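You operate a simulated robot arm through the tools that you are given. There is no shell and no other tool. Be economical: measure what you need, move in short steps, check, and stop when the job is done.

You are at the controls of a simulated robot arm. One attempt, no reset.

## Task
Put the white corn cake and the jar labelled "pepper" from the long end of the side counter in the red-handled pot.

Only the result counts: the job must be done as asked and must still hold three seconds after the hand-in. Knocking over, shifting, dropping, spilling or breaking anything else fails it.

## Robot
A 7-joint arm with a two-finger parallel gripper, fixed in place. Base frame: the origin is at the foot of the arm, x ahead of it, y to its left, z up; the work surface is at about z = 0. Units: mm, degrees, N and s.
With the tool pointing down near the work surface it reaches from about 240 to 620 mm from the base axis. Its first joint turns from -66.0 to 66.0 degrees. Payload 2.6 kg.
Tool frame: the origin (TCP) lies between the finger pads and is the grasp point; the fingertips stand 30 mm ahead of it; z points along the fingers, y is the line along which they close. The gripper opens to 94 mm. The fingers are 28 mm wide and 10 mm thick; the gripper's body (50 by 96 mm) begins 55 mm behind the TCP.
Orientation is that of the tool frame in the base frame, as a unit quaternion [w, x, y, z]. With the fingers straight down and closing along the base's y, the tool's x points along the base's -x, its y along +y and its z along -z.

## Interface
- The arm moves only by the tool arm_command. Its argument "moves" is one flat list of numbers, 7 for each row, row after row: the shift along the tool's x, y, z in units of 30 mm (1.0 is 30 mm), then the turn, a rotation vector about the tool's x, y, z in units of 6 degrees (1.0 is 6 degrees), then the closure, from 0 (fully open) to 1 (shut). In form: [x, y, z, rx, ry, rz, hand, x, y, z, rx, ry, rz, hand, ...]. A call has 1 to 8 rows; each row shifts and turns the commanded pose from where the row before left it, along the tool's axes as they then stand. A call with a number of a shift or a turn outside -1 to 1 is refused whole. Each row takes 0.2 s and may step no farther than 50 mm and 8.6 degrees from the row before; otherwise, or with a gripper value out of range, the whole call is refused. A pose out of reach is approached as far as the arm can. The call stops where the force on the tool passes 40 N (or 10 N more than at its start, if that is more) or the arm is blocked; 0.2 s more then pass. The fingers move at their own pace (about 72 mm/s each) and stop on an object; they squeeze with about 24 N. The grip force told is the motor's: it shows also when the fingers shut on nothing. Time passes only in rows, and 0.2 s behind the last, so rows that do not move let the fingers close. The reply holds the time, the measured pose of the TCP, the force on the tool along the base axes, the opening and the grip force, in the units named above and with some noise, and new pictures: "pictures" is both (left out), scene, wrist or none.
- Cameras (640 x 400 px; columns grow to the right, rows downward): "scene" is fixed at [39.9, 442.1, 548.6]; the picture's right is [-0.70, -0.72, 0.00], its down [-0.50, 0.49, -0.72] and it looks along [0.51, -0.50, -0.70] (base axes); focal length 214 px, centre (320, 200). "wrist" rides on the gripper at [76, 14, -103] in the tool frame; the picture's right is [-0.18, 0.98, 0.00], its down [-0.75, -0.14, -0.64] and it looks along [-0.63, -0.12, 0.77] (tool axes); focal length 243 px, centre (320, 200). There is no depth. A picture from a camera that has moved, and an enlarged one, comes with that camera's place and axes in the base frame and with its lens.
- inspect(camera, box): a new picture of the part [left, top, right, bottom] of that camera's present view, enlarged. No time passes.
- job_done(): hands the job in; it is judged then, once.

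Work in short steps. Places have to be worked out from the pictures, the camera data and where the tool is seen: move nearer, look again, correct. Check each grasp and each placing, and mend what went wrong. You have 90 turns and 170 pictures in all, those below and enlarged ones among them. Open the gripper and draw the arm clear of the work before you hand the job in, unless the task says otherwise; then end with one line.

The tools are called after ">>>" by a JSON object that holds its "method" and its "body". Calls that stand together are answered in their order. arm_command: Moves the arm, as the interface text tells. Its arguments: {"type":"object","properties":{"moves":{"type":"array","items":{"type":"number"}},"pictures":{"type":"string","enum":["both","scene","wrist","none"]}},"required":["moves"]} The other tools are called the same way: inspect (camera, box) takes an enlarged picture of a part of a camera's view; job_done () hands the job in.

At the start:

```text
clock: 0.0
tool_pos: [293.3, 209.6, 390.8]
orientation: [0.0, 0.0, 1.0, 0.0]
wrist_force: [0.2, 0.3, 0.1]
opening: 94.1
grasp_force: 0.0
```

scene: 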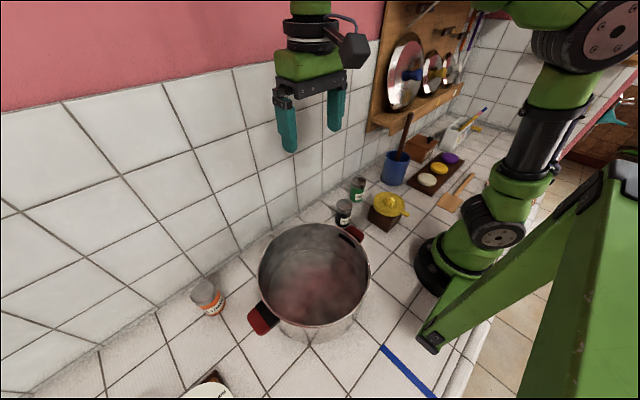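
wrist: 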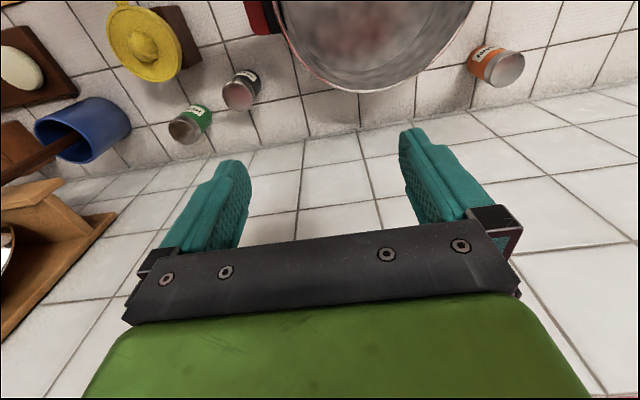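

The pictures show a pot, three jars, a board with corn cakes and various other things. I enlarge the views to read the jar labels and to find the cakes.

>>> {"method": "inspect", "body": {"camera": "scene", "box": [320, 90, 500, 240]}}

>>> {"method": "inspect", "body": {"camera": "wrist", "box": [160, 30, 540, 160]}}

>>> {"method": "inspect", "body": {"camera": "scene", "box": [160, 200, 440, 400]}}

```text
2.67 times, centred on (410, 165) of scene
camera zoom: at [39.9, 442.1, 548.6], right [-0.7, -0.72, 0.0], down [-0.5, 0.49, -0.72], along [0.51, -0.5, -0.7], focal length 572 px, centre (80, 293)
```

zoom: 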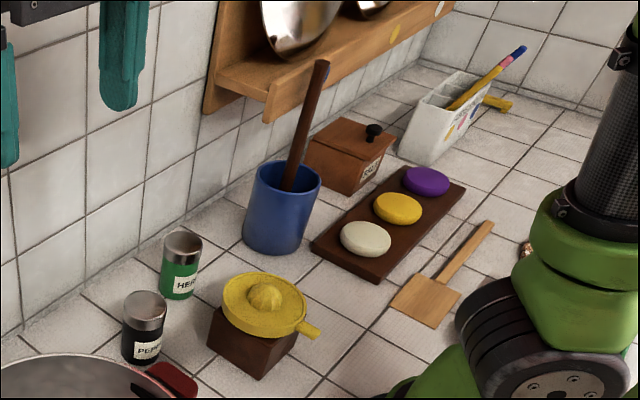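

```text
1.68 times, centred on (350, 95) of wrist
camera zoom: at [216.3, 225.4, 493.5], right [0.18, 0.98, 0.0], down [0.75, -0.14, 0.64], along [0.63, -0.12, -0.77], focal length 409 px, centre (270, 377)
```

zoom: 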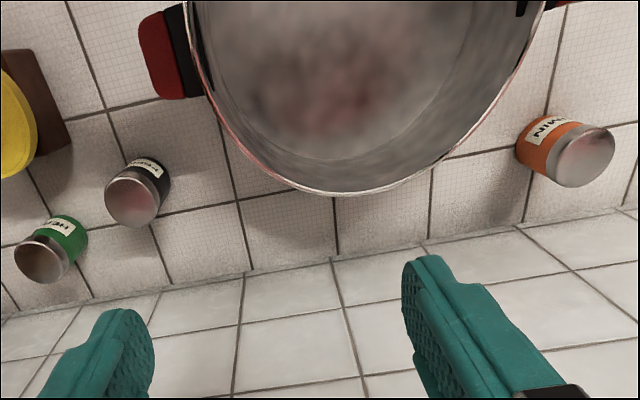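

```text
2.00 times, centred on (300, 300) of scene
camera zoom: at [39.9, 442.1, 548.6], right [-0.7, -0.72, 0.0], down [-0.5, 0.49, -0.72], along [0.51, -0.5, -0.7], focal length 429 px, centre (360, 0)
```

zoom: 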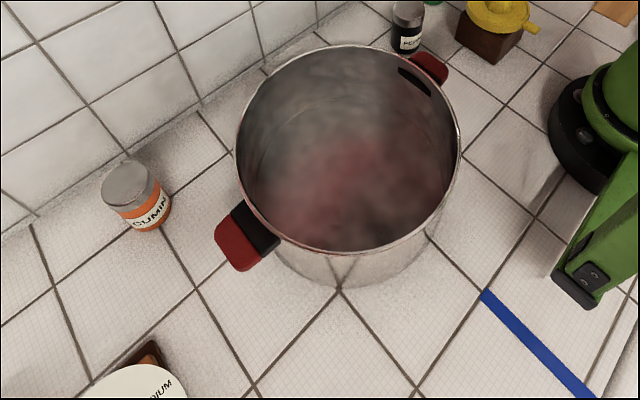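

The pepper jar (black, labelled PEP...) is near (312, 66) and the white cake on the board near (212, -314). The pot is near (200, 295). I move left and back to see the other end of the counter before deciding which items the task means.

>>> {"method": "arm_command", "body": {"moves": [0.5, 1, 0, 0, 0, 0, 0, 0.5, 1, 0, 0, 0, 0, 0, 0.5, 1, 0, 0, 0, 0, 0, 0.5, 1, 0, 0, 0, 0, 0]}}

>>> {"method": "inspect", "body": {"camera": "scene", "box": [440, 0, 640, 160]}}

```text
clock: 1.0
tool_pos: [233.0, 330.3, 392.0]
orientation: [0.0, 0.001, 1.0, 0.0]
wrist_force: [0.3, 0.5, 0.0]
opening: 93.8
grasp_force: 0.0
camera wrist: at [156.5, 346.1, 494.5], right [0.19, 0.98, 0.0], down [0.75, -0.14, 0.64], along [0.63, -0.12, -0.77], focal length 243 px, centre (320, 200)
```

scene: 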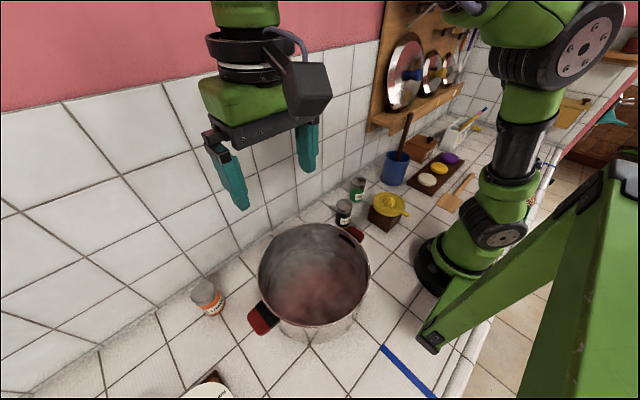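
wrist: 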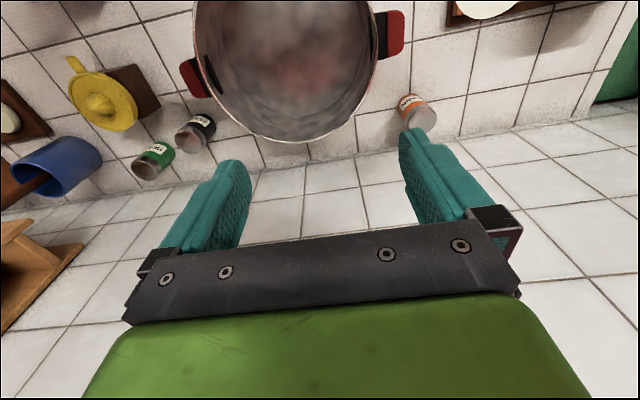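

```text
2.50 times, centred on (540, 80) of scene
camera zoom: at [39.9, 442.1, 548.6], right [-0.7, -0.72, 0.0], down [-0.5, 0.49, -0.72], along [0.51, -0.5, -0.7], focal length 536 px, centre (-230, 500)
```

zoom: 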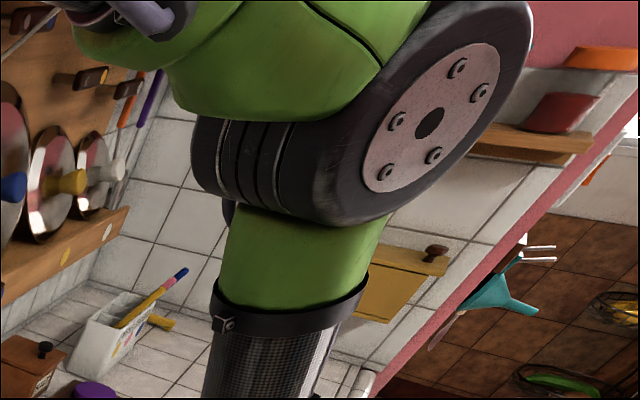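

The left side holds a scale or plate. I tilt the wrist camera down to see that end, in case there is a second pepper jar.

>>> {"method": "arm_command", "body": {"moves": [0, 0, 0, 0, 1, 0, 0, 0, 0, 0, 0, 1, 0, 0, 0, 0, 0, 0, 1, 0, 0, 0, 0, 0, 0, 1, 0, 0, 0, 0, 0, 0, 1, 0, 0], "pictures": "wrist"}}

```text
clock: 2.2
tool_pos: [232.0, 333.8, 388.2]
orientation: [-0.248, 0.0, 0.969, -0.008]
wrist_force: [0.0, -0.2, 1.0]
opening: 94.0
grasp_force: 0.1
out of reach, approached as far as the arm can: row 5
camera wrist: at [214.0, 349.8, 513.3], right [0.16, 0.98, -0.1], down [0.97, -0.13, 0.2], along [0.19, -0.13, -0.97], focal length 243 px, centre (320, 200)
```

wrist: 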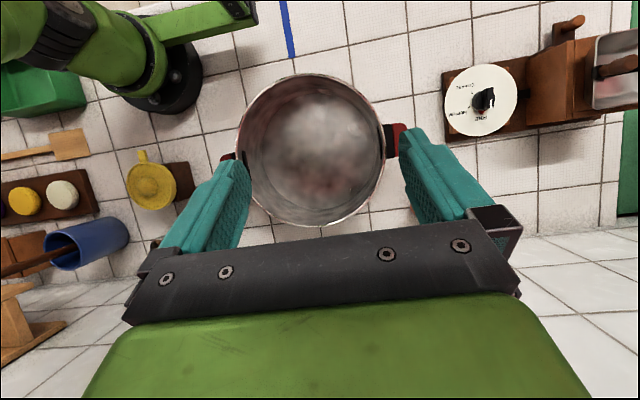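

There is only one pepper jar and one white cake in view, both at the long (right) end. The pot rim centre is about (205, 295), its radius about 122 mm and its rim at z of about 105. I level the tool and go above the pepper jar.

>>> {"method": "arm_command", "body": {"moves": [0, -1, 0, 0, -1, 0, 0, 0, -1, 0, 0, -1, 0, 0, 0, -1, 0, 0, -1, 0, 0, 0, -1, 0, 0, -1, 0, 0, 0, -1, 0, 0, -1, 0, 0, -0.5, -1, 0, 0, 0, 0, 0, -0.5, -1, 0, 0, 0, 0, 0, 0, -0.8, 0, 0, 0, 0, 0]}}

>>> {"method": "inspect", "body": {"camera": "wrist", "box": [170, 0, 470, 190]}}

```text
clock: 4.0
tool_pos: [262.7, 99.5, 384.5]
orientation: [0.0, 0.0, 1.0, 0.0]
wrist_force: [-0.4, -0.3, -0.4]
opening: 93.9
grasp_force: 0.1
camera wrist: at [185.7, 113.8, 488.5], right [0.18, 0.98, 0.0], down [0.75, -0.14, 0.64], along [0.63, -0.12, -0.77], focal length 243 px, centre (320, 200)
```

scene: 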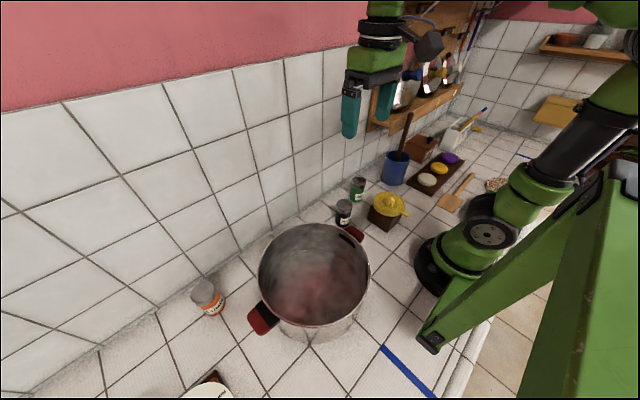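
wrist: 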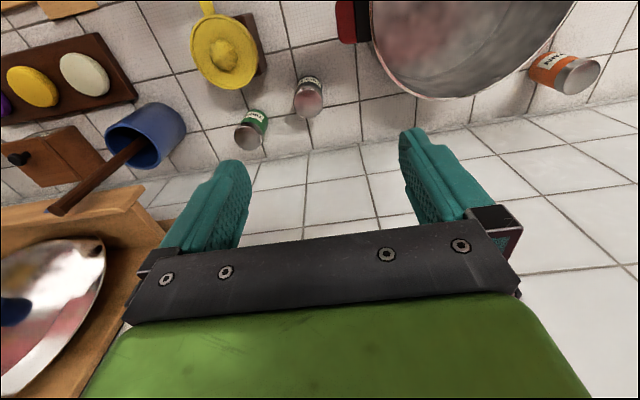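

```text
2.11 times, centred on (320, 95) of wrist
camera zoom: at [185.7, 113.8, 488.5], right [0.18, 0.98, 0.0], down [0.75, -0.14, 0.64], along [0.63, -0.12, -0.77], focal length 511 px, centre (320, 421)
```

zoom: 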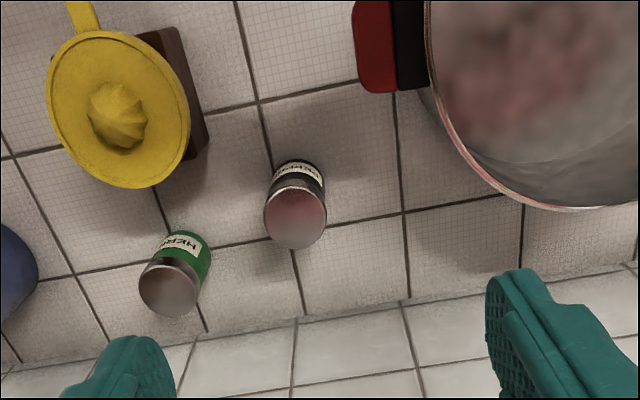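

The label reads PEPPER. I judge the jar to be at about (316, 69), about 50 mm across and about 80 mm tall. I move above it and come partway down.

>>> {"method": "arm_command", "body": {"moves": [-0.9, -0.5, 0, 0, 0, 0, 0, -0.88, -0.5, 0, 0, 0, 0, 0, 0, 0, 1, 0, 0, 0, 0, 0, 0, 1, 0, 0, 0, 0, 0, 0, 1, 0, 0, 0, 0, 0, 0, 1, 0, 0, 0, 0, 0, 0, 1, 0, 0, 0, 0, 0, 0, 1, 0, 0, 0, 0]}}

```text
clock: 5.8
tool_pos: [312.8, 69.8, 203.6]
orientation: [-0.001, 0.0, 1.0, 0.0]
wrist_force: [0.0, -0.5, 0.3]
opening: 93.8
grasp_force: 0.1
camera wrist: at [236.6, 84.0, 307.3], right [0.18, 0.98, 0.0], down [0.75, -0.14, 0.64], along [0.63, -0.12, -0.77], focal length 243 px, centre (320, 200)
```

scene: 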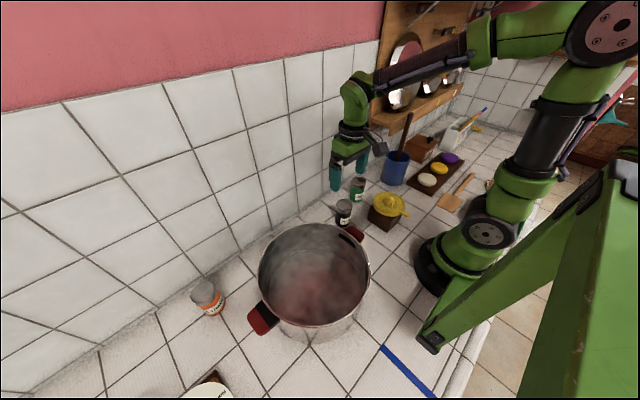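
wrist: 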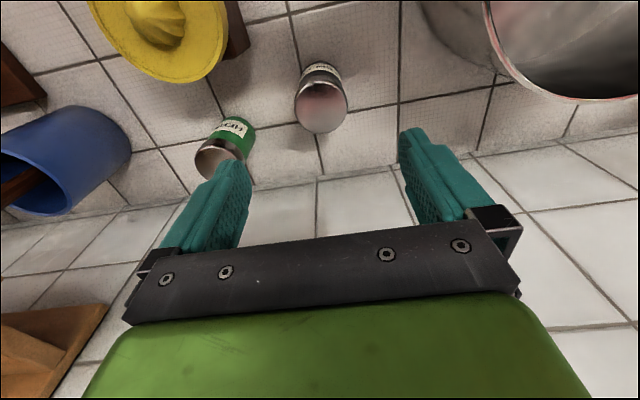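

The lid now computes to about (315, 71), so the tool is aligned. I descend to grasp height, with no contact expected.

>>> {"method": "arm_command", "body": {"moves": [-0.1, 0, 1, 0, 0, 0, 0, 0, 0, 1, 0, 0, 0, 0, 0, 0, 1, 0, 0, 0, 0, 0, 0, 1, 0, 0, 0, 0, 0, 0, 1, 0, 0, 0, 0, 0, 0, 0.2, 0, 0, 0, 0]}}

```text
clock: 7.2
tool_pos: [319.6, 70.0, 49.6]
orientation: [0.0, -0.001, 1.0, 0.0]
wrist_force: [0.1, 0.1, 0.1]
opening: 94.0
grasp_force: 0.2
camera wrist: at [241.9, 84.3, 151.9], right [0.18, 0.98, 0.0], down [0.75, -0.14, 0.64], along [0.63, -0.12, -0.77], focal length 243 px, centre (320, 200)
```

scene: 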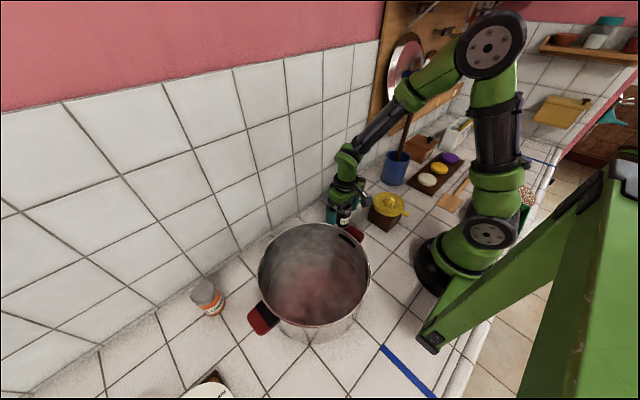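
wrist: 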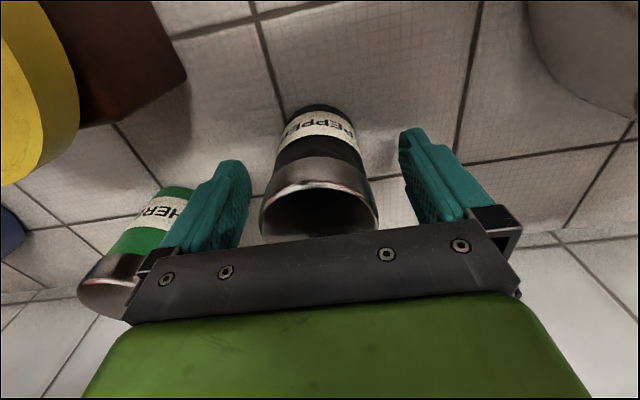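

The jar stands between the fingers and is well centred. I close the gripper.

>>> {"method": "arm_command", "body": {"moves": [0, 0, 0, 0, 0, 0, 1, 0, 0, 0, 0, 0, 0, 1, 0, 0, 0, 0, 0, 0, 1, 0, 0, 0, 0, 0, 0, 1], "pictures": "none"}}

```text
clock: 8.2
tool_pos: [318.6, 70.4, 49.5]
orientation: [0.001, 0.0, 1.0, -0.001]
wrist_force: [0.4, -0.4, -0.5]
opening: 50.5
grasp_force: 24.3
```

It holds at a 50.5 mm opening and 24 N. I lift straight up.

>>> {"method": "arm_command", "body": {"moves": [0, 0, -0.5, 0, 0, 0, 1, 0, 0, -1, 0, 0, 0, 1, 0, 0, -1, 0, 0, 0, 1, 0, 0, -1, 0, 0, 0, 1, 0, 0, -1, 0, 0, 0, 1, 0, 0, -1, 0, 0, 0, 1, 0, 0, -1, 0, 0, 0, 1]}}

```text
clock: 9.8
tool_pos: [318.1, 70.2, 244.7]
orientation: [0.0, 0.0, 1.0, 0.0]
wrist_force: [-0.2, 0.5, -1.4]
opening: 50.2
grasp_force: 23.7
camera wrist: at [240.2, 83.7, 347.4], right [0.18, 0.98, 0.0], down [0.75, -0.14, 0.64], along [0.63, -0.12, -0.77], focal length 243 px, centre (320, 200)
```

scene: 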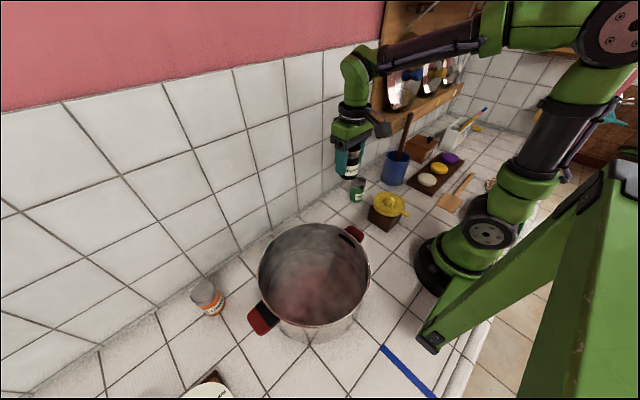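
wrist: 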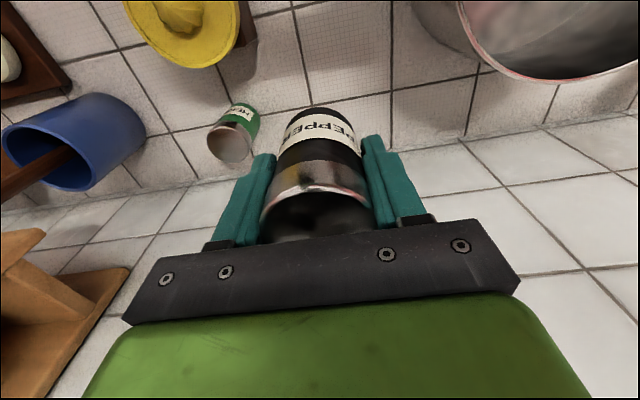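

The jar is held. I carry it at this height over the pot, toward (240, 325).

>>> {"method": "arm_command", "body": {"moves": [0.3, 1, 0, 0, 0, 0, 1, 0.3, 1, 0, 0, 0, 0, 1, 0.3, 1, 0, 0, 0, 0, 1, 0.3, 1, 0, 0, 0, 0, 1, 0.3, 1, 0, 0, 0, 0, 1, 0.3, 1, 0, 0, 0, 0, 1, 0.3, 1, 0, 0, 0, 0, 1, 0.4, 1, 0, 0, 0, 0, 1]}}

```text
clock: 11.6
tool_pos: [244.6, 310.6, 246.0]
orientation: [0.0, 0.001, 1.0, -0.001]
wrist_force: [-0.3, 0.9, -2.0]
opening: 49.7
grasp_force: 24.1
camera wrist: at [168.6, 325.3, 348.5], right [0.19, 0.98, 0.0], down [0.75, -0.14, 0.64], along [0.63, -0.12, -0.77], focal length 243 px, centre (320, 200)
```

scene: 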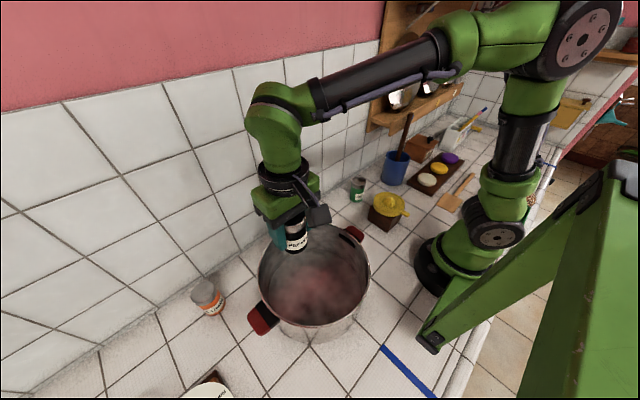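
wrist: 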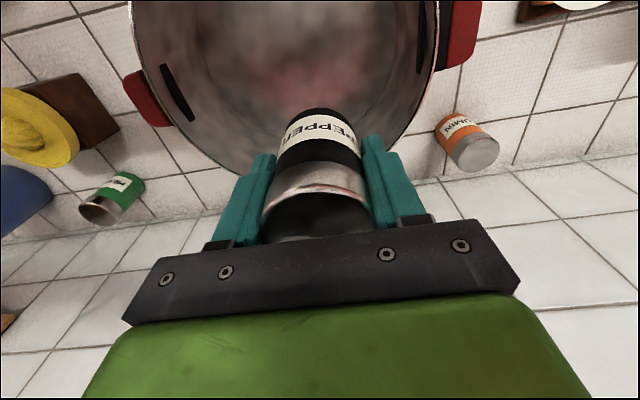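

Adding the rim points from this view, the pot centre is about (205, 297), its radius about 124 and its rim at z of about 130. I shift the jar to about (250, 315) and lower it partway in.

>>> {"method": "arm_command", "body": {"moves": [-0.2, 0.15, 0, 0, 0, 0, 1, 0, 0, 1, 0, 0, 0, 1, 0, 0, 1, 0, 0, 0, 1, 0, 0, 1, 0, 0, 0, 1]}}

```text
clock: 12.6
tool_pos: [250.6, 315.9, 154.5]
orientation: [0.0, 0.001, 1.0, 0.0]
wrist_force: [-0.5, -0.4, -1.2]
opening: 49.7
grasp_force: 23.9
camera wrist: at [173.0, 329.5, 256.4], right [0.19, 0.98, 0.0], down [0.75, -0.14, 0.64], along [0.63, -0.12, -0.77], focal length 243 px, centre (320, 200)
```

scene: 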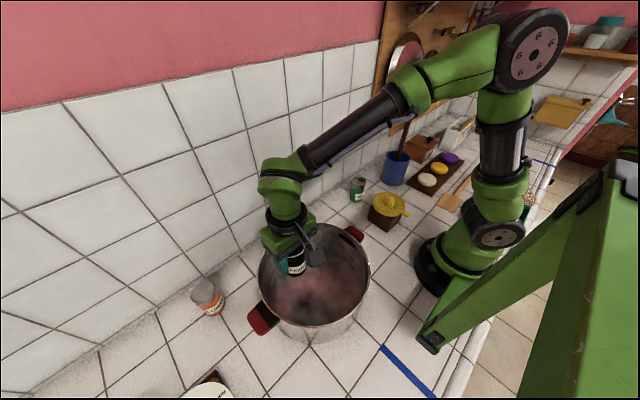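
wrist: 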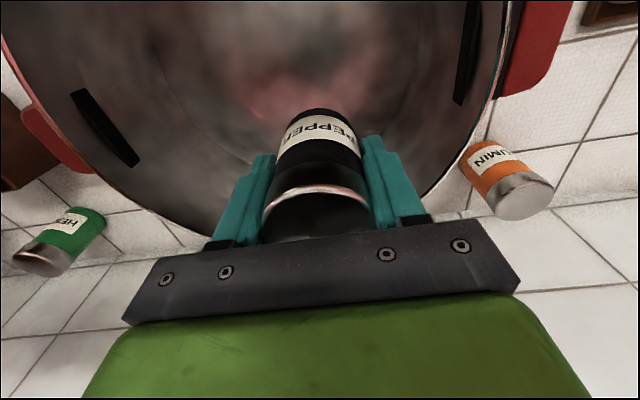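

The jar is over the inside of the pot with about 30 mm of clearance to the wall. I go on lowering.

>>> {"method": "arm_command", "body": {"moves": [0, 0, 1, 0, 0, 0, 1, 0, 0, 1, 0, 0, 0, 1, 0, 0, 0.5, 0, 0, 0, 1]}}

```text
clock: 13.4
tool_pos: [248.9, 315.1, 78.7]
orientation: [0.0, -0.001, 1.0, 0.0]
wrist_force: [-0.8, 0.3, -0.7]
opening: 49.7
grasp_force: 23.8
camera wrist: at [172.0, 329.8, 180.9], right [0.18, 0.98, 0.0], down [0.75, -0.14, 0.64], along [0.63, -0.12, -0.77], focal length 243 px, centre (320, 200)
```

scene: 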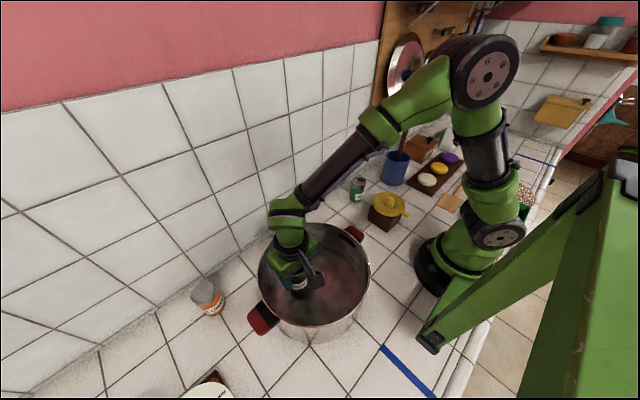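
wrist: 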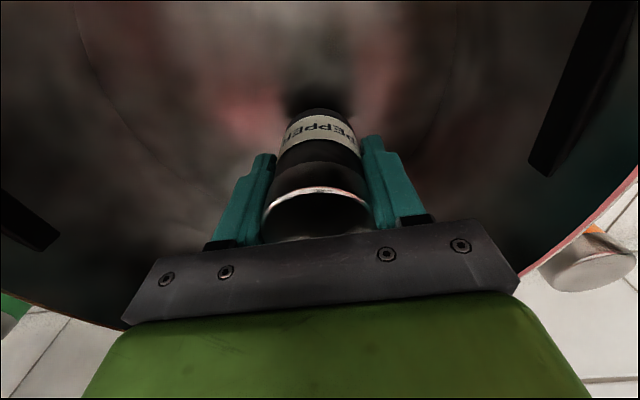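

The jar bottom is at z of about 29. I lower in small steps, watching the force.

>>> {"method": "arm_command", "body": {"moves": [0, 0, 0.2, 0, 0, 0, 1, 0, 0, 0.15, 0, 0, 0, 1, 0, 0, 0.15, 0, 0, 0, 1], "pictures": "none"}}

>>> {"method": "arm_command", "body": {"moves": [0, 0, 0.12, 0, 0, 0, 1, 0, 0, 0, 0, 0, 0, 1], "pictures": "none"}}

```text
clock: 14.2
tool_pos: [249.9, 313.9, 64.3]
orientation: [0.0, 0.0, 1.0, -0.001]
wrist_force: [0.3, -0.2, -0.7]
opening: 49.7
grasp_force: 23.7
```

```text
clock: 14.8
tool_pos: [249.1, 313.5, 60.5]
orientation: [0.001, 0.001, 1.0, 0.001]
wrist_force: [-0.2, 0.5, -0.1]
opening: 49.6
grasp_force: 24.0
```

No contact yet, so I lower further in 3 mm steps.

>>> {"method": "arm_command", "body": {"moves": [0, 0, 0.1, 0, 0, 0, 1, 0, 0, 0, 0, 0, 0, 1], "pictures": "none"}}

>>> {"method": "arm_command", "body": {"moves": [0, 0, 0.1, 0, 0, 0, 1, 0, 0, 0, 0, 0, 0, 1], "pictures": "none"}}

```text
clock: 15.4
tool_pos: [247.9, 314.2, 57.5]
orientation: [0.0, 0.0, 1.0, 0.001]
wrist_force: [-1.6, -0.2, -1.2]
opening: 49.6
grasp_force: 24.0
```

```text
clock: 16.0
tool_pos: [249.2, 314.8, 54.7]
orientation: [0.0, 0.0, 1.0, 0.0]
wrist_force: [-0.7, 0.0, -0.8]
opening: 49.8
grasp_force: 24.2
```

>>> {"method": "arm_command", "body": {"moves": [0, 0, 0.07, 0, 0, 0, 1, 0, 0, 0, 0, 0, 0, 1], "pictures": "none"}}

```text
clock: 16.6
tool_pos: [248.6, 315.5, 53.8]
orientation: [0.0, 0.0, 1.0, 0.001]
wrist_force: [-3.0, -3.5, 15.1]
opening: 49.4
grasp_force: 23.8
```

The force rose to 15 N, so the jar stands on the pot floor. I open the fingers part way to release it and then rise.

>>> {"method": "arm_command", "body": {"moves": [0, 0, -0.03, 0, 0, 0, 1, 0, 0, 0, 0, 0, 0, 0.25, 0, 0, 0, 0, 0, 0, 0.2, 0, 0, 0, 0, 0, 0, 0.2, 0, 0, 0, 0, 0, 0, 0.2]}}

```text
clock: 17.8
tool_pos: [249.4, 314.5, 53.9]
orientation: [0.001, 0.0, 1.0, 0.0]
wrist_force: [0.4, -0.7, -0.1]
opening: 75.3
grasp_force: 0.0
camera wrist: at [172.3, 328.9, 156.7], right [0.18, 0.98, 0.0], down [0.75, -0.14, 0.64], along [0.63, -0.12, -0.77], focal length 243 px, centre (320, 200)
```

scene: 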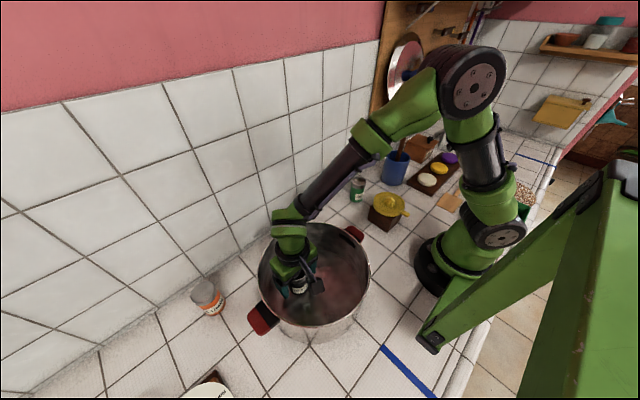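
wrist: 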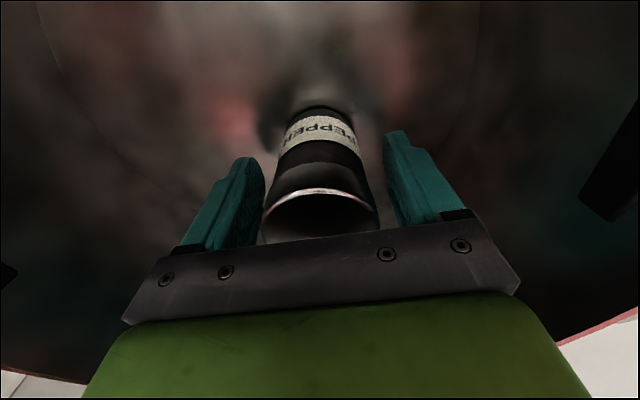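

The jar is released and upright. I rise straight up.

>>> {"method": "arm_command", "body": {"moves": [0, 0, -0.5, 0, 0, 0, 0.2, 0, 0, -1, 0, 0, 0, 0.2, 0, 0, -1, 0, 0, 0, 0.2, 0, 0, -1, 0, 0, 0, 0.2, 0, 0, -1, 0, 0, 0, 0.2, 0, 0, -1, 0, 0, 0, 0, 0, 0, -1, 0, 0, 0, 0, 0, 0, -1, 0, 0, 0, 0]}}

```text
clock: 19.6
tool_pos: [251.6, 313.8, 281.2]
orientation: [-0.001, 0.001, 1.0, 0.0]
wrist_force: [-0.3, -0.6, 0.0]
opening: 93.8
grasp_force: 0.0
camera wrist: at [174.3, 328.0, 383.4], right [0.18, 0.98, 0.0], down [0.75, -0.14, 0.64], along [0.63, -0.12, -0.77], focal length 243 px, centre (320, 200)
```

scene: 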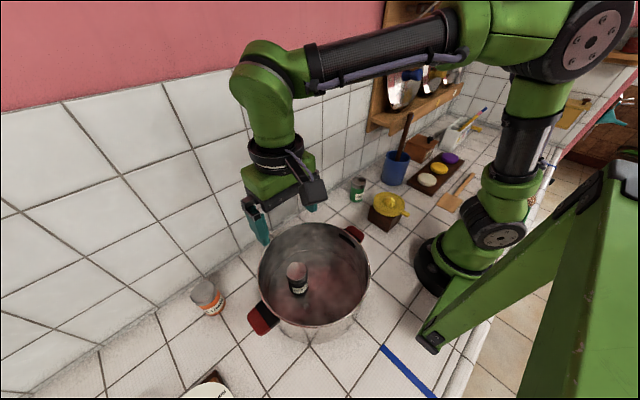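
wrist: 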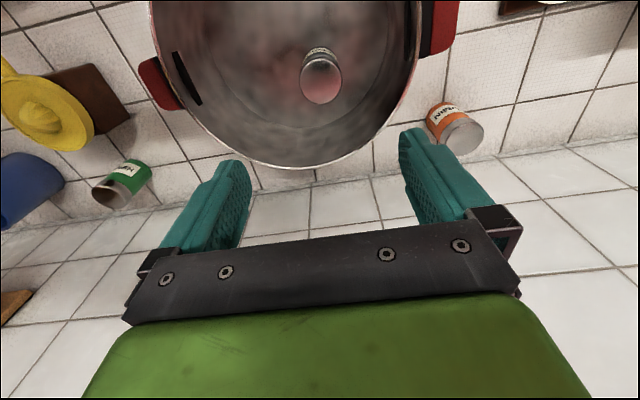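

The jar stands upright in the pot. I now go high, around toward the white cake, starting with y of about 74.

>>> {"method": "arm_command", "body": {"moves": [-0.3, -1, -1, 0, 0, 0, 0, -0.3, -1, -1, 0, 0, 0, 0, -0.3, -1, -1, 0, 0, 0, 0, -0.15, -1, 0, 0, 0, 0, 0, -0.15, -1, 0, 0, 0, 0, 0, -0.15, -1, 0, 0, 0, 0, 0, -0.15, -1, 0, 0, 0, 0, 0, 0, -1, 0, 0, 0, 0, 0], "pictures": "none"}}

>>> {"method": "arm_command", "body": {"moves": [0, -1, 0, 0, 0, 0, 0, 0.1, -1, 0, 0, 0, 0, 0, 0.2, -1, 0, 0, 0, 0, 0, 0.2, -1, 0, 0, 0, 0, 0, 0.3, -1, 0, 0, 0, 0, 0, 0.3, -1, 0, 0, 0, 0, 0, 0.3, -1, 0, 0, 0, 0, 0]}}

```text
clock: 21.4
tool_pos: [294.2, 73.4, 370.4]
orientation: [0.0, 0.001, 1.0, 0.0]
wrist_force: [0.1, -0.8, -0.1]
opening: 94.0
grasp_force: 0.0
```

```text
clock: 23.0
tool_pos: [251.6, -133.3, 368.3]
orientation: [0.0, -0.001, 1.0, 0.001]
wrist_force: [-0.4, 0.4, 0.0]
opening: 94.1
grasp_force: 0.0
camera wrist: at [174.2, -119.8, 471.6], right [0.18, 0.98, 0.0], down [0.75, -0.14, 0.64], along [0.63, -0.12, -0.77], focal length 243 px, centre (320, 200)
```

scene: 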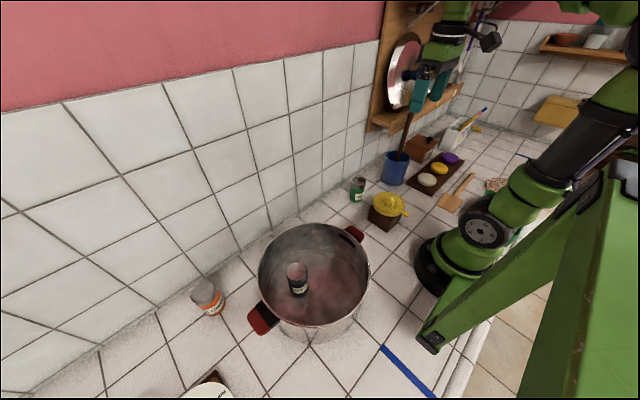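
wrist: 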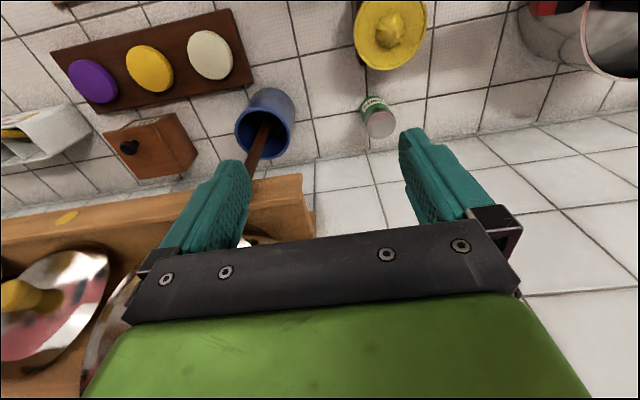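

The white cake computes to about (213, -307), with the yellow one about 108 mm farther along. I move above it at the same height.

>>> {"method": "arm_command", "body": {"moves": [0.3, -0.97, 0, 0, 0, 0, 0, 0.3, -0.97, 0, 0, 0, 0, 0, 0.3, -0.97, 0, 0, 0, 0, 0, 0.25, -0.97, 0, 0, 0, 0, 0, 0.1, -0.97, 0, 0, 0, 0, 0, 0, -0.95, 0, 0, 0, 0, 0]}}

```text
clock: 23.7
tool_pos: [252.2, -132.6, 370.1]
orientation: [0.0, -0.105, 0.994, 0.003]
wrist_force: [-0.2, 0.7, 0.3]
opening: 94.1
grasp_force: 0.1
stopped in row 3: the arm was blocked; the commanded pose is now the measured one
camera wrist: at [173.6, -135.2, 472.5], right [-0.03, 1.0, 0.01], down [0.77, 0.01, 0.64], along [0.64, 0.02, -0.77], focal length 243 px, centre (320, 200)
```

scene: 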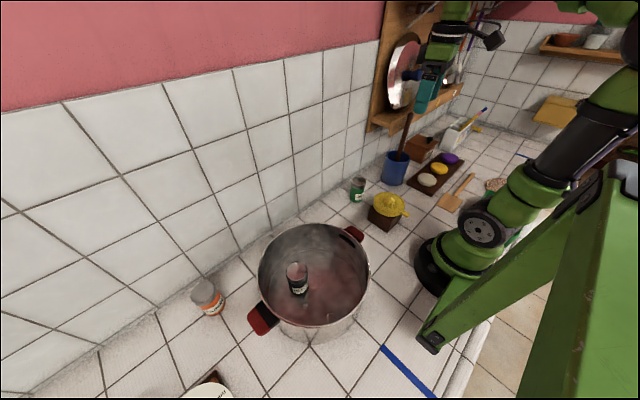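
wrist: 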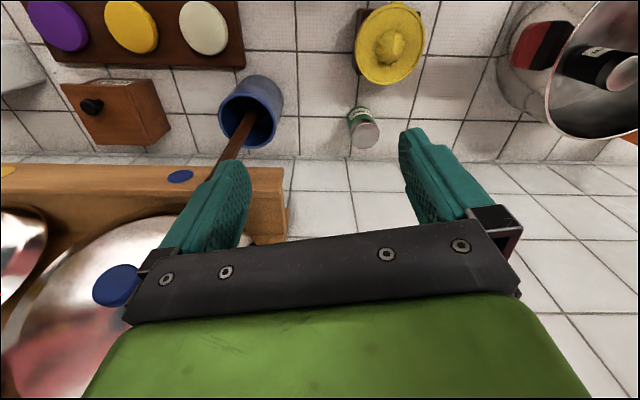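

The reply says the arm was blocked, and the tool turned by about 12° without being told to. Force is near zero, so I suspect a joint-configuration issue rather than contact. I turn the tool back and test a small move.

>>> {"method": "arm_command", "body": {"moves": [0, 0, 0, 0, 0, 1, 0, 0, 0, 0, 0, 0, 1, 0, 0, 0, 0, 0, 0, 0, 0], "pictures": "none"}}

>>> {"method": "inspect", "body": {"camera": "scene", "box": [380, 0, 640, 200]}}

```text
clock: 24.5
tool_pos: [251.8, -133.2, 370.0]
orientation: [-0.001, 0.001, 1.0, 0.003]
wrist_force: [0.3, 0.1, 0.0]
opening: 93.8
grasp_force: 0.2
```

```text
2.00 times, centred on (510, 100) of scene
camera zoom: at [39.5, 442.5, 548.2], right [-0.7, -0.72, 0.0], down [-0.5, 0.49, -0.72], along [0.51, -0.5, -0.7], focal length 429 px, centre (-60, 400)
```

zoom: 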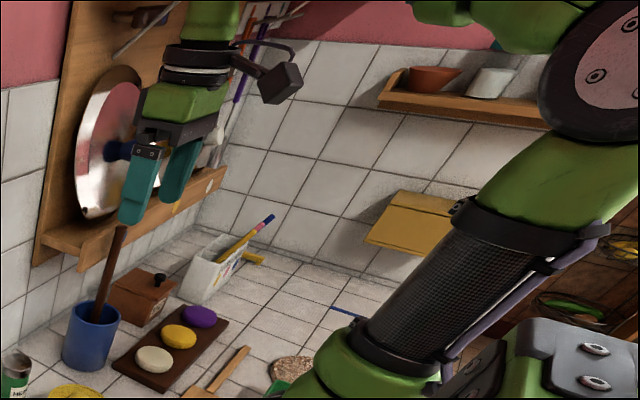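

The orientation is straight again and there is clearance around the gripper. I test two small steps to the right.

>>> {"method": "arm_command", "body": {"moves": [0, -0.5, 0, 0, 0, 0, 0, 0, -0.5, 0, 0, 0, 0, 0], "pictures": "none"}}

```text
clock: 25.1
tool_pos: [253.5, -132.0, 370.9]
orientation: [-0.001, -0.043, 0.999, 0.006]
wrist_force: [0.2, -0.5, -0.3]
opening: 93.9
grasp_force: 0.0
```

The y steps only turned the tool, which means joint 1 is stuck. Most likely the raised upper arm, leaning back, meets the green frame behind the base. A lower tool makes the upper arm stand more upright, so I lower the tool to z of about 220 and see whether it follows.

>>> {"method": "arm_command", "body": {"moves": [0, 0, 1, 0, 0, 0, 0, 0, 0, 1, 0, 0, 0, 0, 0, 0, 1, 0, 0, 0, 0, 0, 0, 1, 0, 0, 0, 0, 0, 0, 1, 0, 0, 0, 0]}}

```text
clock: 25.9
tool_pos: [290.4, -155.9, 367.8]
orientation: [0.103, -0.044, 0.992, -0.057]
wrist_force: [-0.7, 0.9, 0.3]
opening: 93.9
grasp_force: 0.1
stopped in row 3: the arm was blocked; the commanded pose is now the measured one
camera wrist: at [193.1, -138.3, 450.8], right [0.11, 0.99, -0.08], down [0.61, 0.0, 0.79], along [0.79, -0.13, -0.6], focal length 243 px, centre (320, 200)
```

scene: 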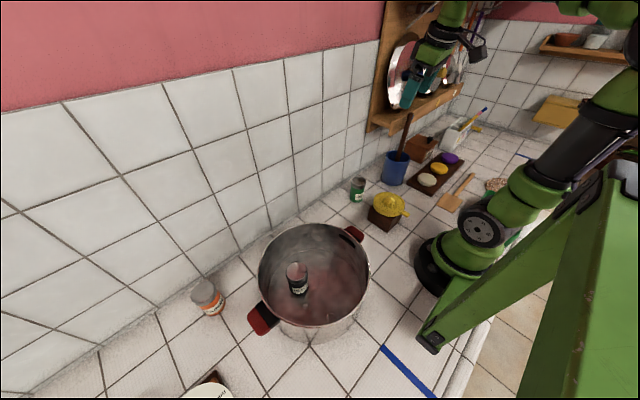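
wrist: 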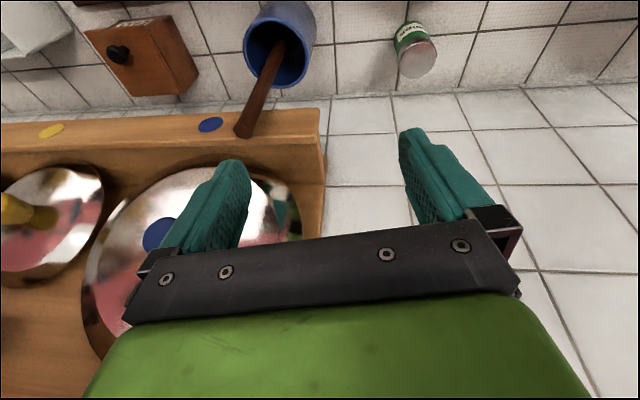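

The tool shifted forward and tilted, so the arm's folded posture is jammed against something behind it. A longer reach should free it. I level the tool while backing off toward +y and forward.

>>> {"method": "arm_command", "body": {"moves": [0, 1, 0, 0, 0, 0, 0, 0, 1, 0, -0.55, 0.98, 0.42, 0, 0, 0, 0, -0.54, 0.98, 0.42, 0, 0, 0, 0, 0, 0, 0, 0]}}

```text
clock: 26.9
tool_pos: [288.1, -98.4, 360.5]
orientation: [-0.001, 0.002, 1.0, 0.002]
wrist_force: [0.2, 0.2, 0.2]
opening: 93.8
grasp_force: 0.0
camera wrist: at [210.2, -84.3, 463.2], right [0.19, 0.98, 0.0], down [0.75, -0.14, 0.64], along [0.63, -0.12, -0.77], focal length 243 px, centre (320, 200)
```

scene: 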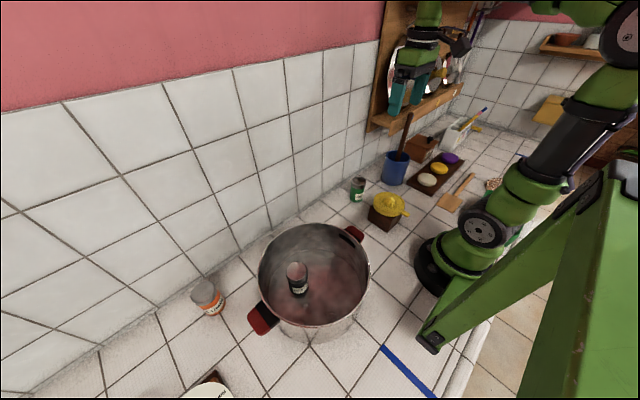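
wrist: 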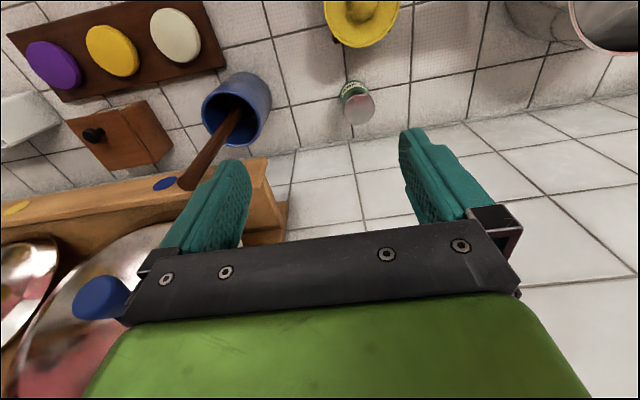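

The tool is level again at (288, -98, 360). I lower it here to z of about 210, clear of everything below, and watch whether it tracks.

>>> {"method": "arm_command", "body": {"moves": [0, 0, 1, 0, 0, 0, 0, 0, 0, 1, 0, 0, 0, 0, 0, 0, 1, 0, 0, 0, 0, 0, 0, 1, 0, 0, 0, 0, 0, 0, 1, 0, 0, 0, 0]}}

>>> {"method": "inspect", "body": {"camera": "scene", "box": [400, 120, 640, 320]}}

```text
clock: 28.1
tool_pos: [284.8, -97.6, 210.2]
orientation: [0.0, 0.002, 1.0, 0.0]
wrist_force: [-0.9, 0.1, -0.2]
opening: 94.0
grasp_force: 0.2
camera wrist: at [208.1, -82.2, 312.3], right [0.19, 0.98, 0.0], down [0.75, -0.14, 0.64], along [0.63, -0.12, -0.77], focal length 243 px, centre (320, 200)
```

scene: 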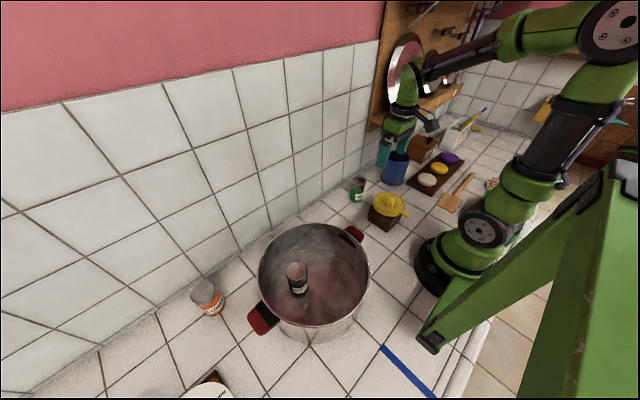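
wrist: 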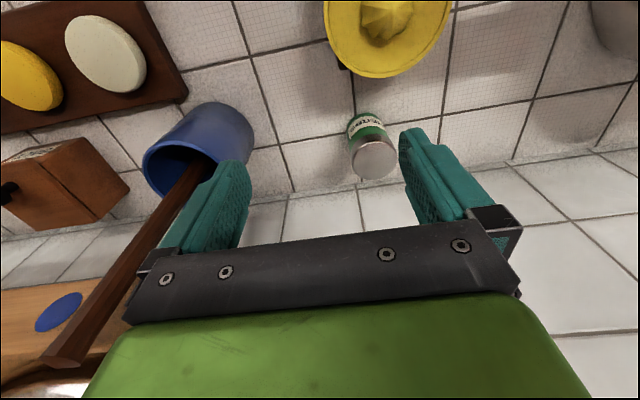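

```text
2.00 times, centred on (520, 220) of scene
camera zoom: at [39.8, 442.1, 548.6], right [-0.7, -0.72, 0.0], down [-0.5, 0.49, -0.72], along [0.51, -0.5, -0.7], focal length 429 px, centre (-80, 160)
```

zoom: 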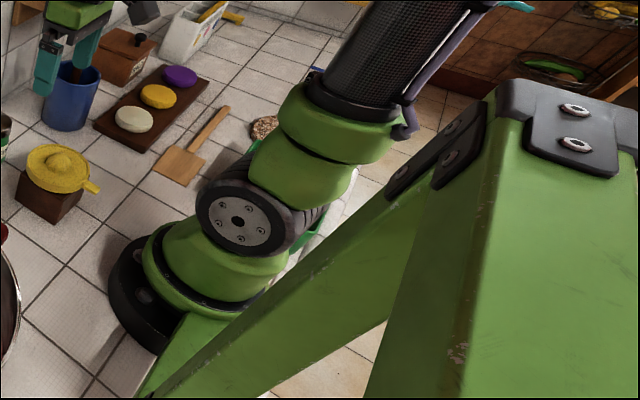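

The arm is now free at z = 210, and the obstruction is the green post behind it. So I must stay low with r above about 310. The mug is at (309, -232), about 110 tall, and its spoon tip at (326, -247, 266). I pass on the near side: lower to 165, then go (285, -150), then (260, -190).

>>> {"method": "arm_command", "body": {"moves": [-0.3, 0, 1, 0, 0, 0, 0, -0.1, -0.5, 0.5, 0, 0, 0, 0, 0.1, -1, 0, 0, 0, 0, 0, 0.3, -0.7, 0, 0, 0, 0, 0], "pictures": "scene"}}

```text
clock: 29.1
tool_pos: [286.0, -163.4, 163.6]
orientation: [0.0, 0.002, 1.0, 0.0]
wrist_force: [-0.2, -0.6, -0.4]
opening: 94.0
grasp_force: 0.1
```

scene: 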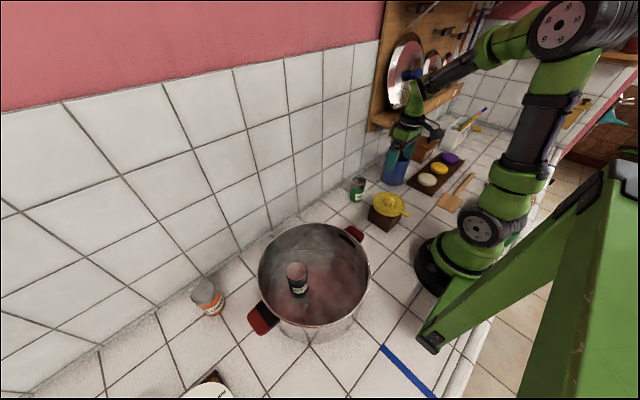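

It tracks freely. I continue past the near side of the mug toward (243, -245).

>>> {"method": "arm_command", "body": {"moves": [0.9, -0.6, 0, 0, 0, 0, 0, 0.4, -1, 0, 0, 0, 0, 0, 0.1, -1, 0, 0, 0, 0, 0]}}

```text
clock: 29.9
tool_pos: [242.6, -242.3, 163.5]
orientation: [-0.001, 0.0, 1.0, 0.0]
wrist_force: [-0.4, 0.2, 0.4]
opening: 94.1
grasp_force: 0.1
camera wrist: at [166.1, -227.4, 266.4], right [0.19, 0.98, 0.0], down [0.75, -0.14, 0.64], along [0.63, -0.12, -0.77], focal length 243 px, centre (320, 200)
```

scene: 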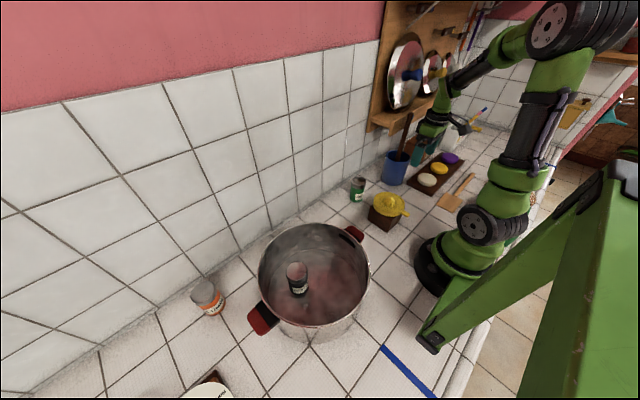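
wrist: 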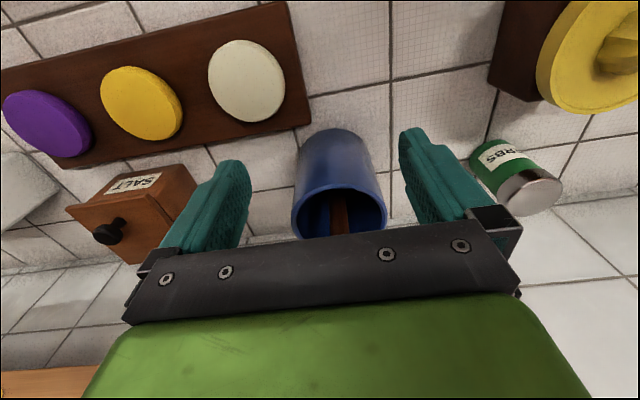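

All clear. The cake computes to (211, -304), about 70 mm across. I move above it and lower to z of about 105.

>>> {"method": "arm_command", "body": {"moves": [0.5, -1, 0, 0, 0, 0, 0, 0.5, -1, 0, 0, 0, 0, 0, 0, 0, 1, 0, 0, 0, 0, 0, 0, 1, 0, 0, 0, 0]}}

```text
clock: 30.9
tool_pos: [210.7, -303.0, 104.2]
orientation: [0.001, 0.002, 1.0, -0.001]
wrist_force: [0.8, 0.6, -0.2]
opening: 94.1
grasp_force: 0.2
camera wrist: at [135.9, -287.9, 206.7], right [0.19, 0.98, 0.0], down [0.75, -0.14, 0.64], along [0.63, -0.12, -0.77], focal length 243 px, centre (320, 200)
```

scene: 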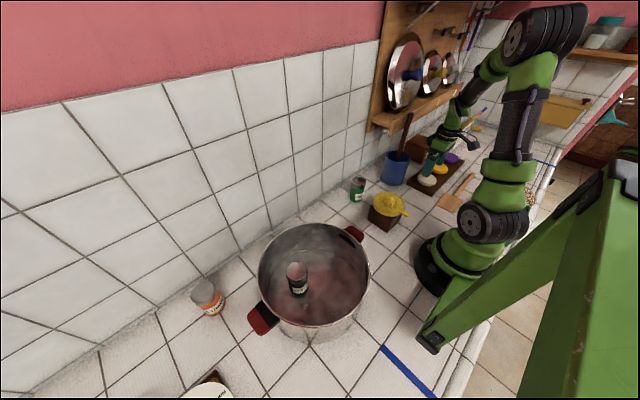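
wrist: 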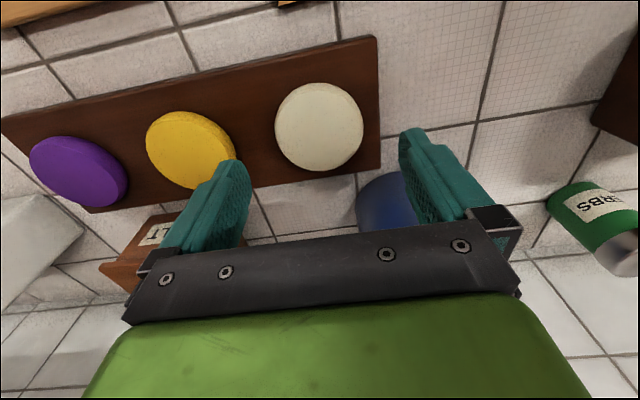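

Centred within a couple of millimetres: the cake is at (210, -302) and the finger gap to the yellow cake is about 15 mm. I descend with the fingertips to about z = 25.

>>> {"method": "arm_command", "body": {"moves": [0, 0, 1, 0, 0, 0, 0, 0, 0, 0.6, 0, 0, 0, 0]}}

>>> {"method": "inspect", "body": {"camera": "scene", "box": [390, 120, 490, 200]}}

```text
clock: 31.5
tool_pos: [213.5, -305.1, 56.2]
orientation: [-0.001, 0.002, 1.0, 0.001]
wrist_force: [-0.6, 0.8, 0.5]
opening: 94.0
grasp_force: 0.1
camera wrist: at [136.7, -290.1, 158.8], right [0.19, 0.98, 0.0], down [0.75, -0.14, 0.64], along [0.63, -0.12, -0.77], focal length 243 px, centre (320, 200)
```

scene: 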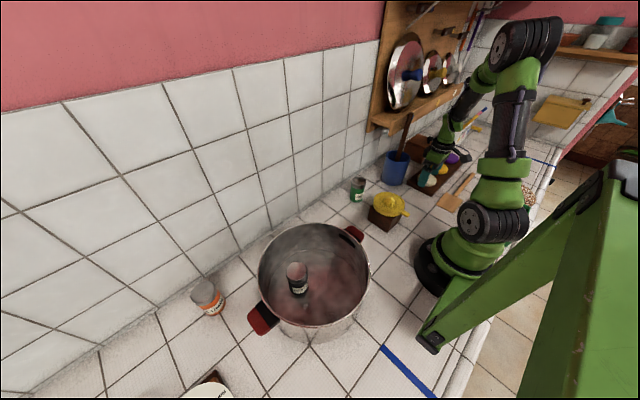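
wrist: 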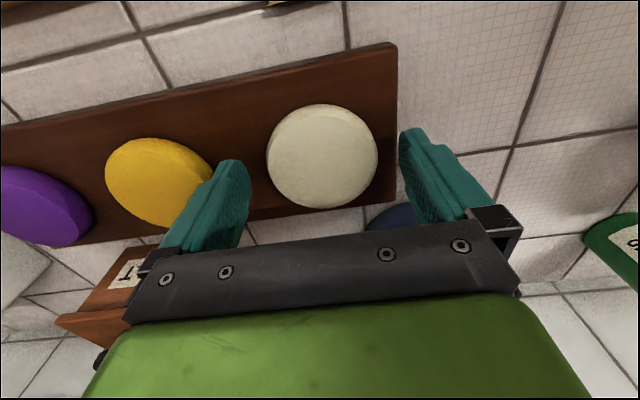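

```text
5.00 times, centred on (440, 160) of scene
camera zoom: at [39.8, 442.1, 548.6], right [-0.7, -0.72, 0.0], down [-0.5, 0.49, -0.72], along [0.51, -0.5, -0.7], focal length 1072 px, centre (-280, 400)
```

zoom: 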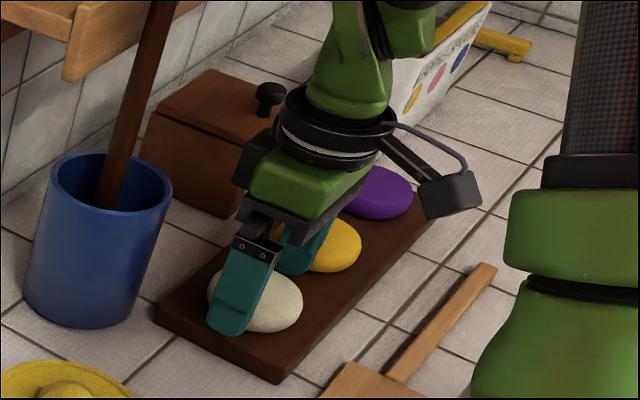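

The cake lies centred between the fingers. I lower in small steps toward the board and check for contact.

>>> {"method": "arm_command", "body": {"moves": [0.1, 0.05, 0.15, 0, 0, 0, 0, 0, 0, 0.12, 0, 0, 0, 0], "pictures": "none"}}

>>> {"method": "inspect", "body": {"camera": "scene", "box": [410, 150, 470, 200]}}

```text
clock: 32.1
tool_pos: [211.2, -301.1, 48.8]
orientation: [0.0, 0.001, 1.0, 0.0]
wrist_force: [-0.1, 0.6, -0.4]
opening: 94.0
grasp_force: 0.1
```

```text
8.00 times, centred on (440, 175) of scene
camera zoom: at [39.9, 442.1, 548.6], right [-0.7, -0.72, 0.0], down [-0.5, 0.49, -0.72], along [0.51, -0.5, -0.7], focal length 1716 px, centre (-640, 400)
```

zoom: 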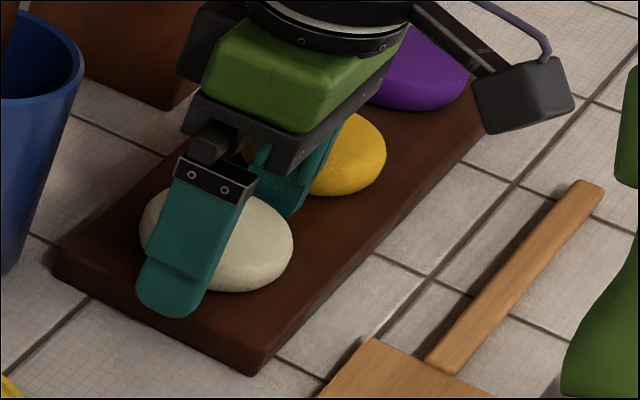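

The fingertips are about 5 mm above the board. I lower 3 mm more and close on the cake.

>>> {"method": "arm_command", "body": {"moves": [0, 0, 0.1, 0, 0, 0, 0, 0, 0, 0, 0, 0, 0, 0], "pictures": "none"}}

>>> {"method": "arm_command", "body": {"moves": [0, 0, 0, 0, 0, 0, 1, 0, 0, 0, 0, 0, 0, 1, 0, 0, 0, 0, 0, 0, 1], "pictures": "wrist"}}

```text
clock: 32.6
tool_pos: [211.1, -300.6, 48.2]
orientation: [0.0, 0.002, 1.0, -0.001]
wrist_force: [-1.4, 3.6, 7.2]
opening: 93.3
grasp_force: 0.1
stopped in row 2: the force on the tool passed its limit (the readings are from after the stop); the commanded pose is now the measured one
```

```text
clock: 33.4
tool_pos: [211.4, -301.3, 46.9]
orientation: [0.002, 0.002, 1.0, 0.0]
wrist_force: [1.1, 7.1, 17.6]
opening: 67.1
grasp_force: 23.7
camera wrist: at [133.9, -286.3, 150.1], right [0.19, 0.98, 0.0], down [0.75, -0.14, 0.64], along [0.63, -0.12, -0.76], focal length 243 px, centre (320, 200)
```

wrist: 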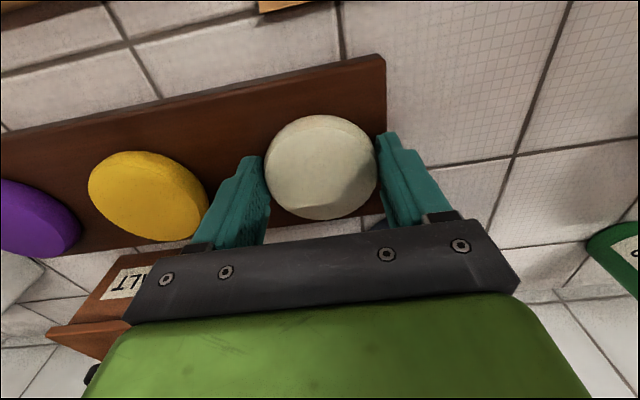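

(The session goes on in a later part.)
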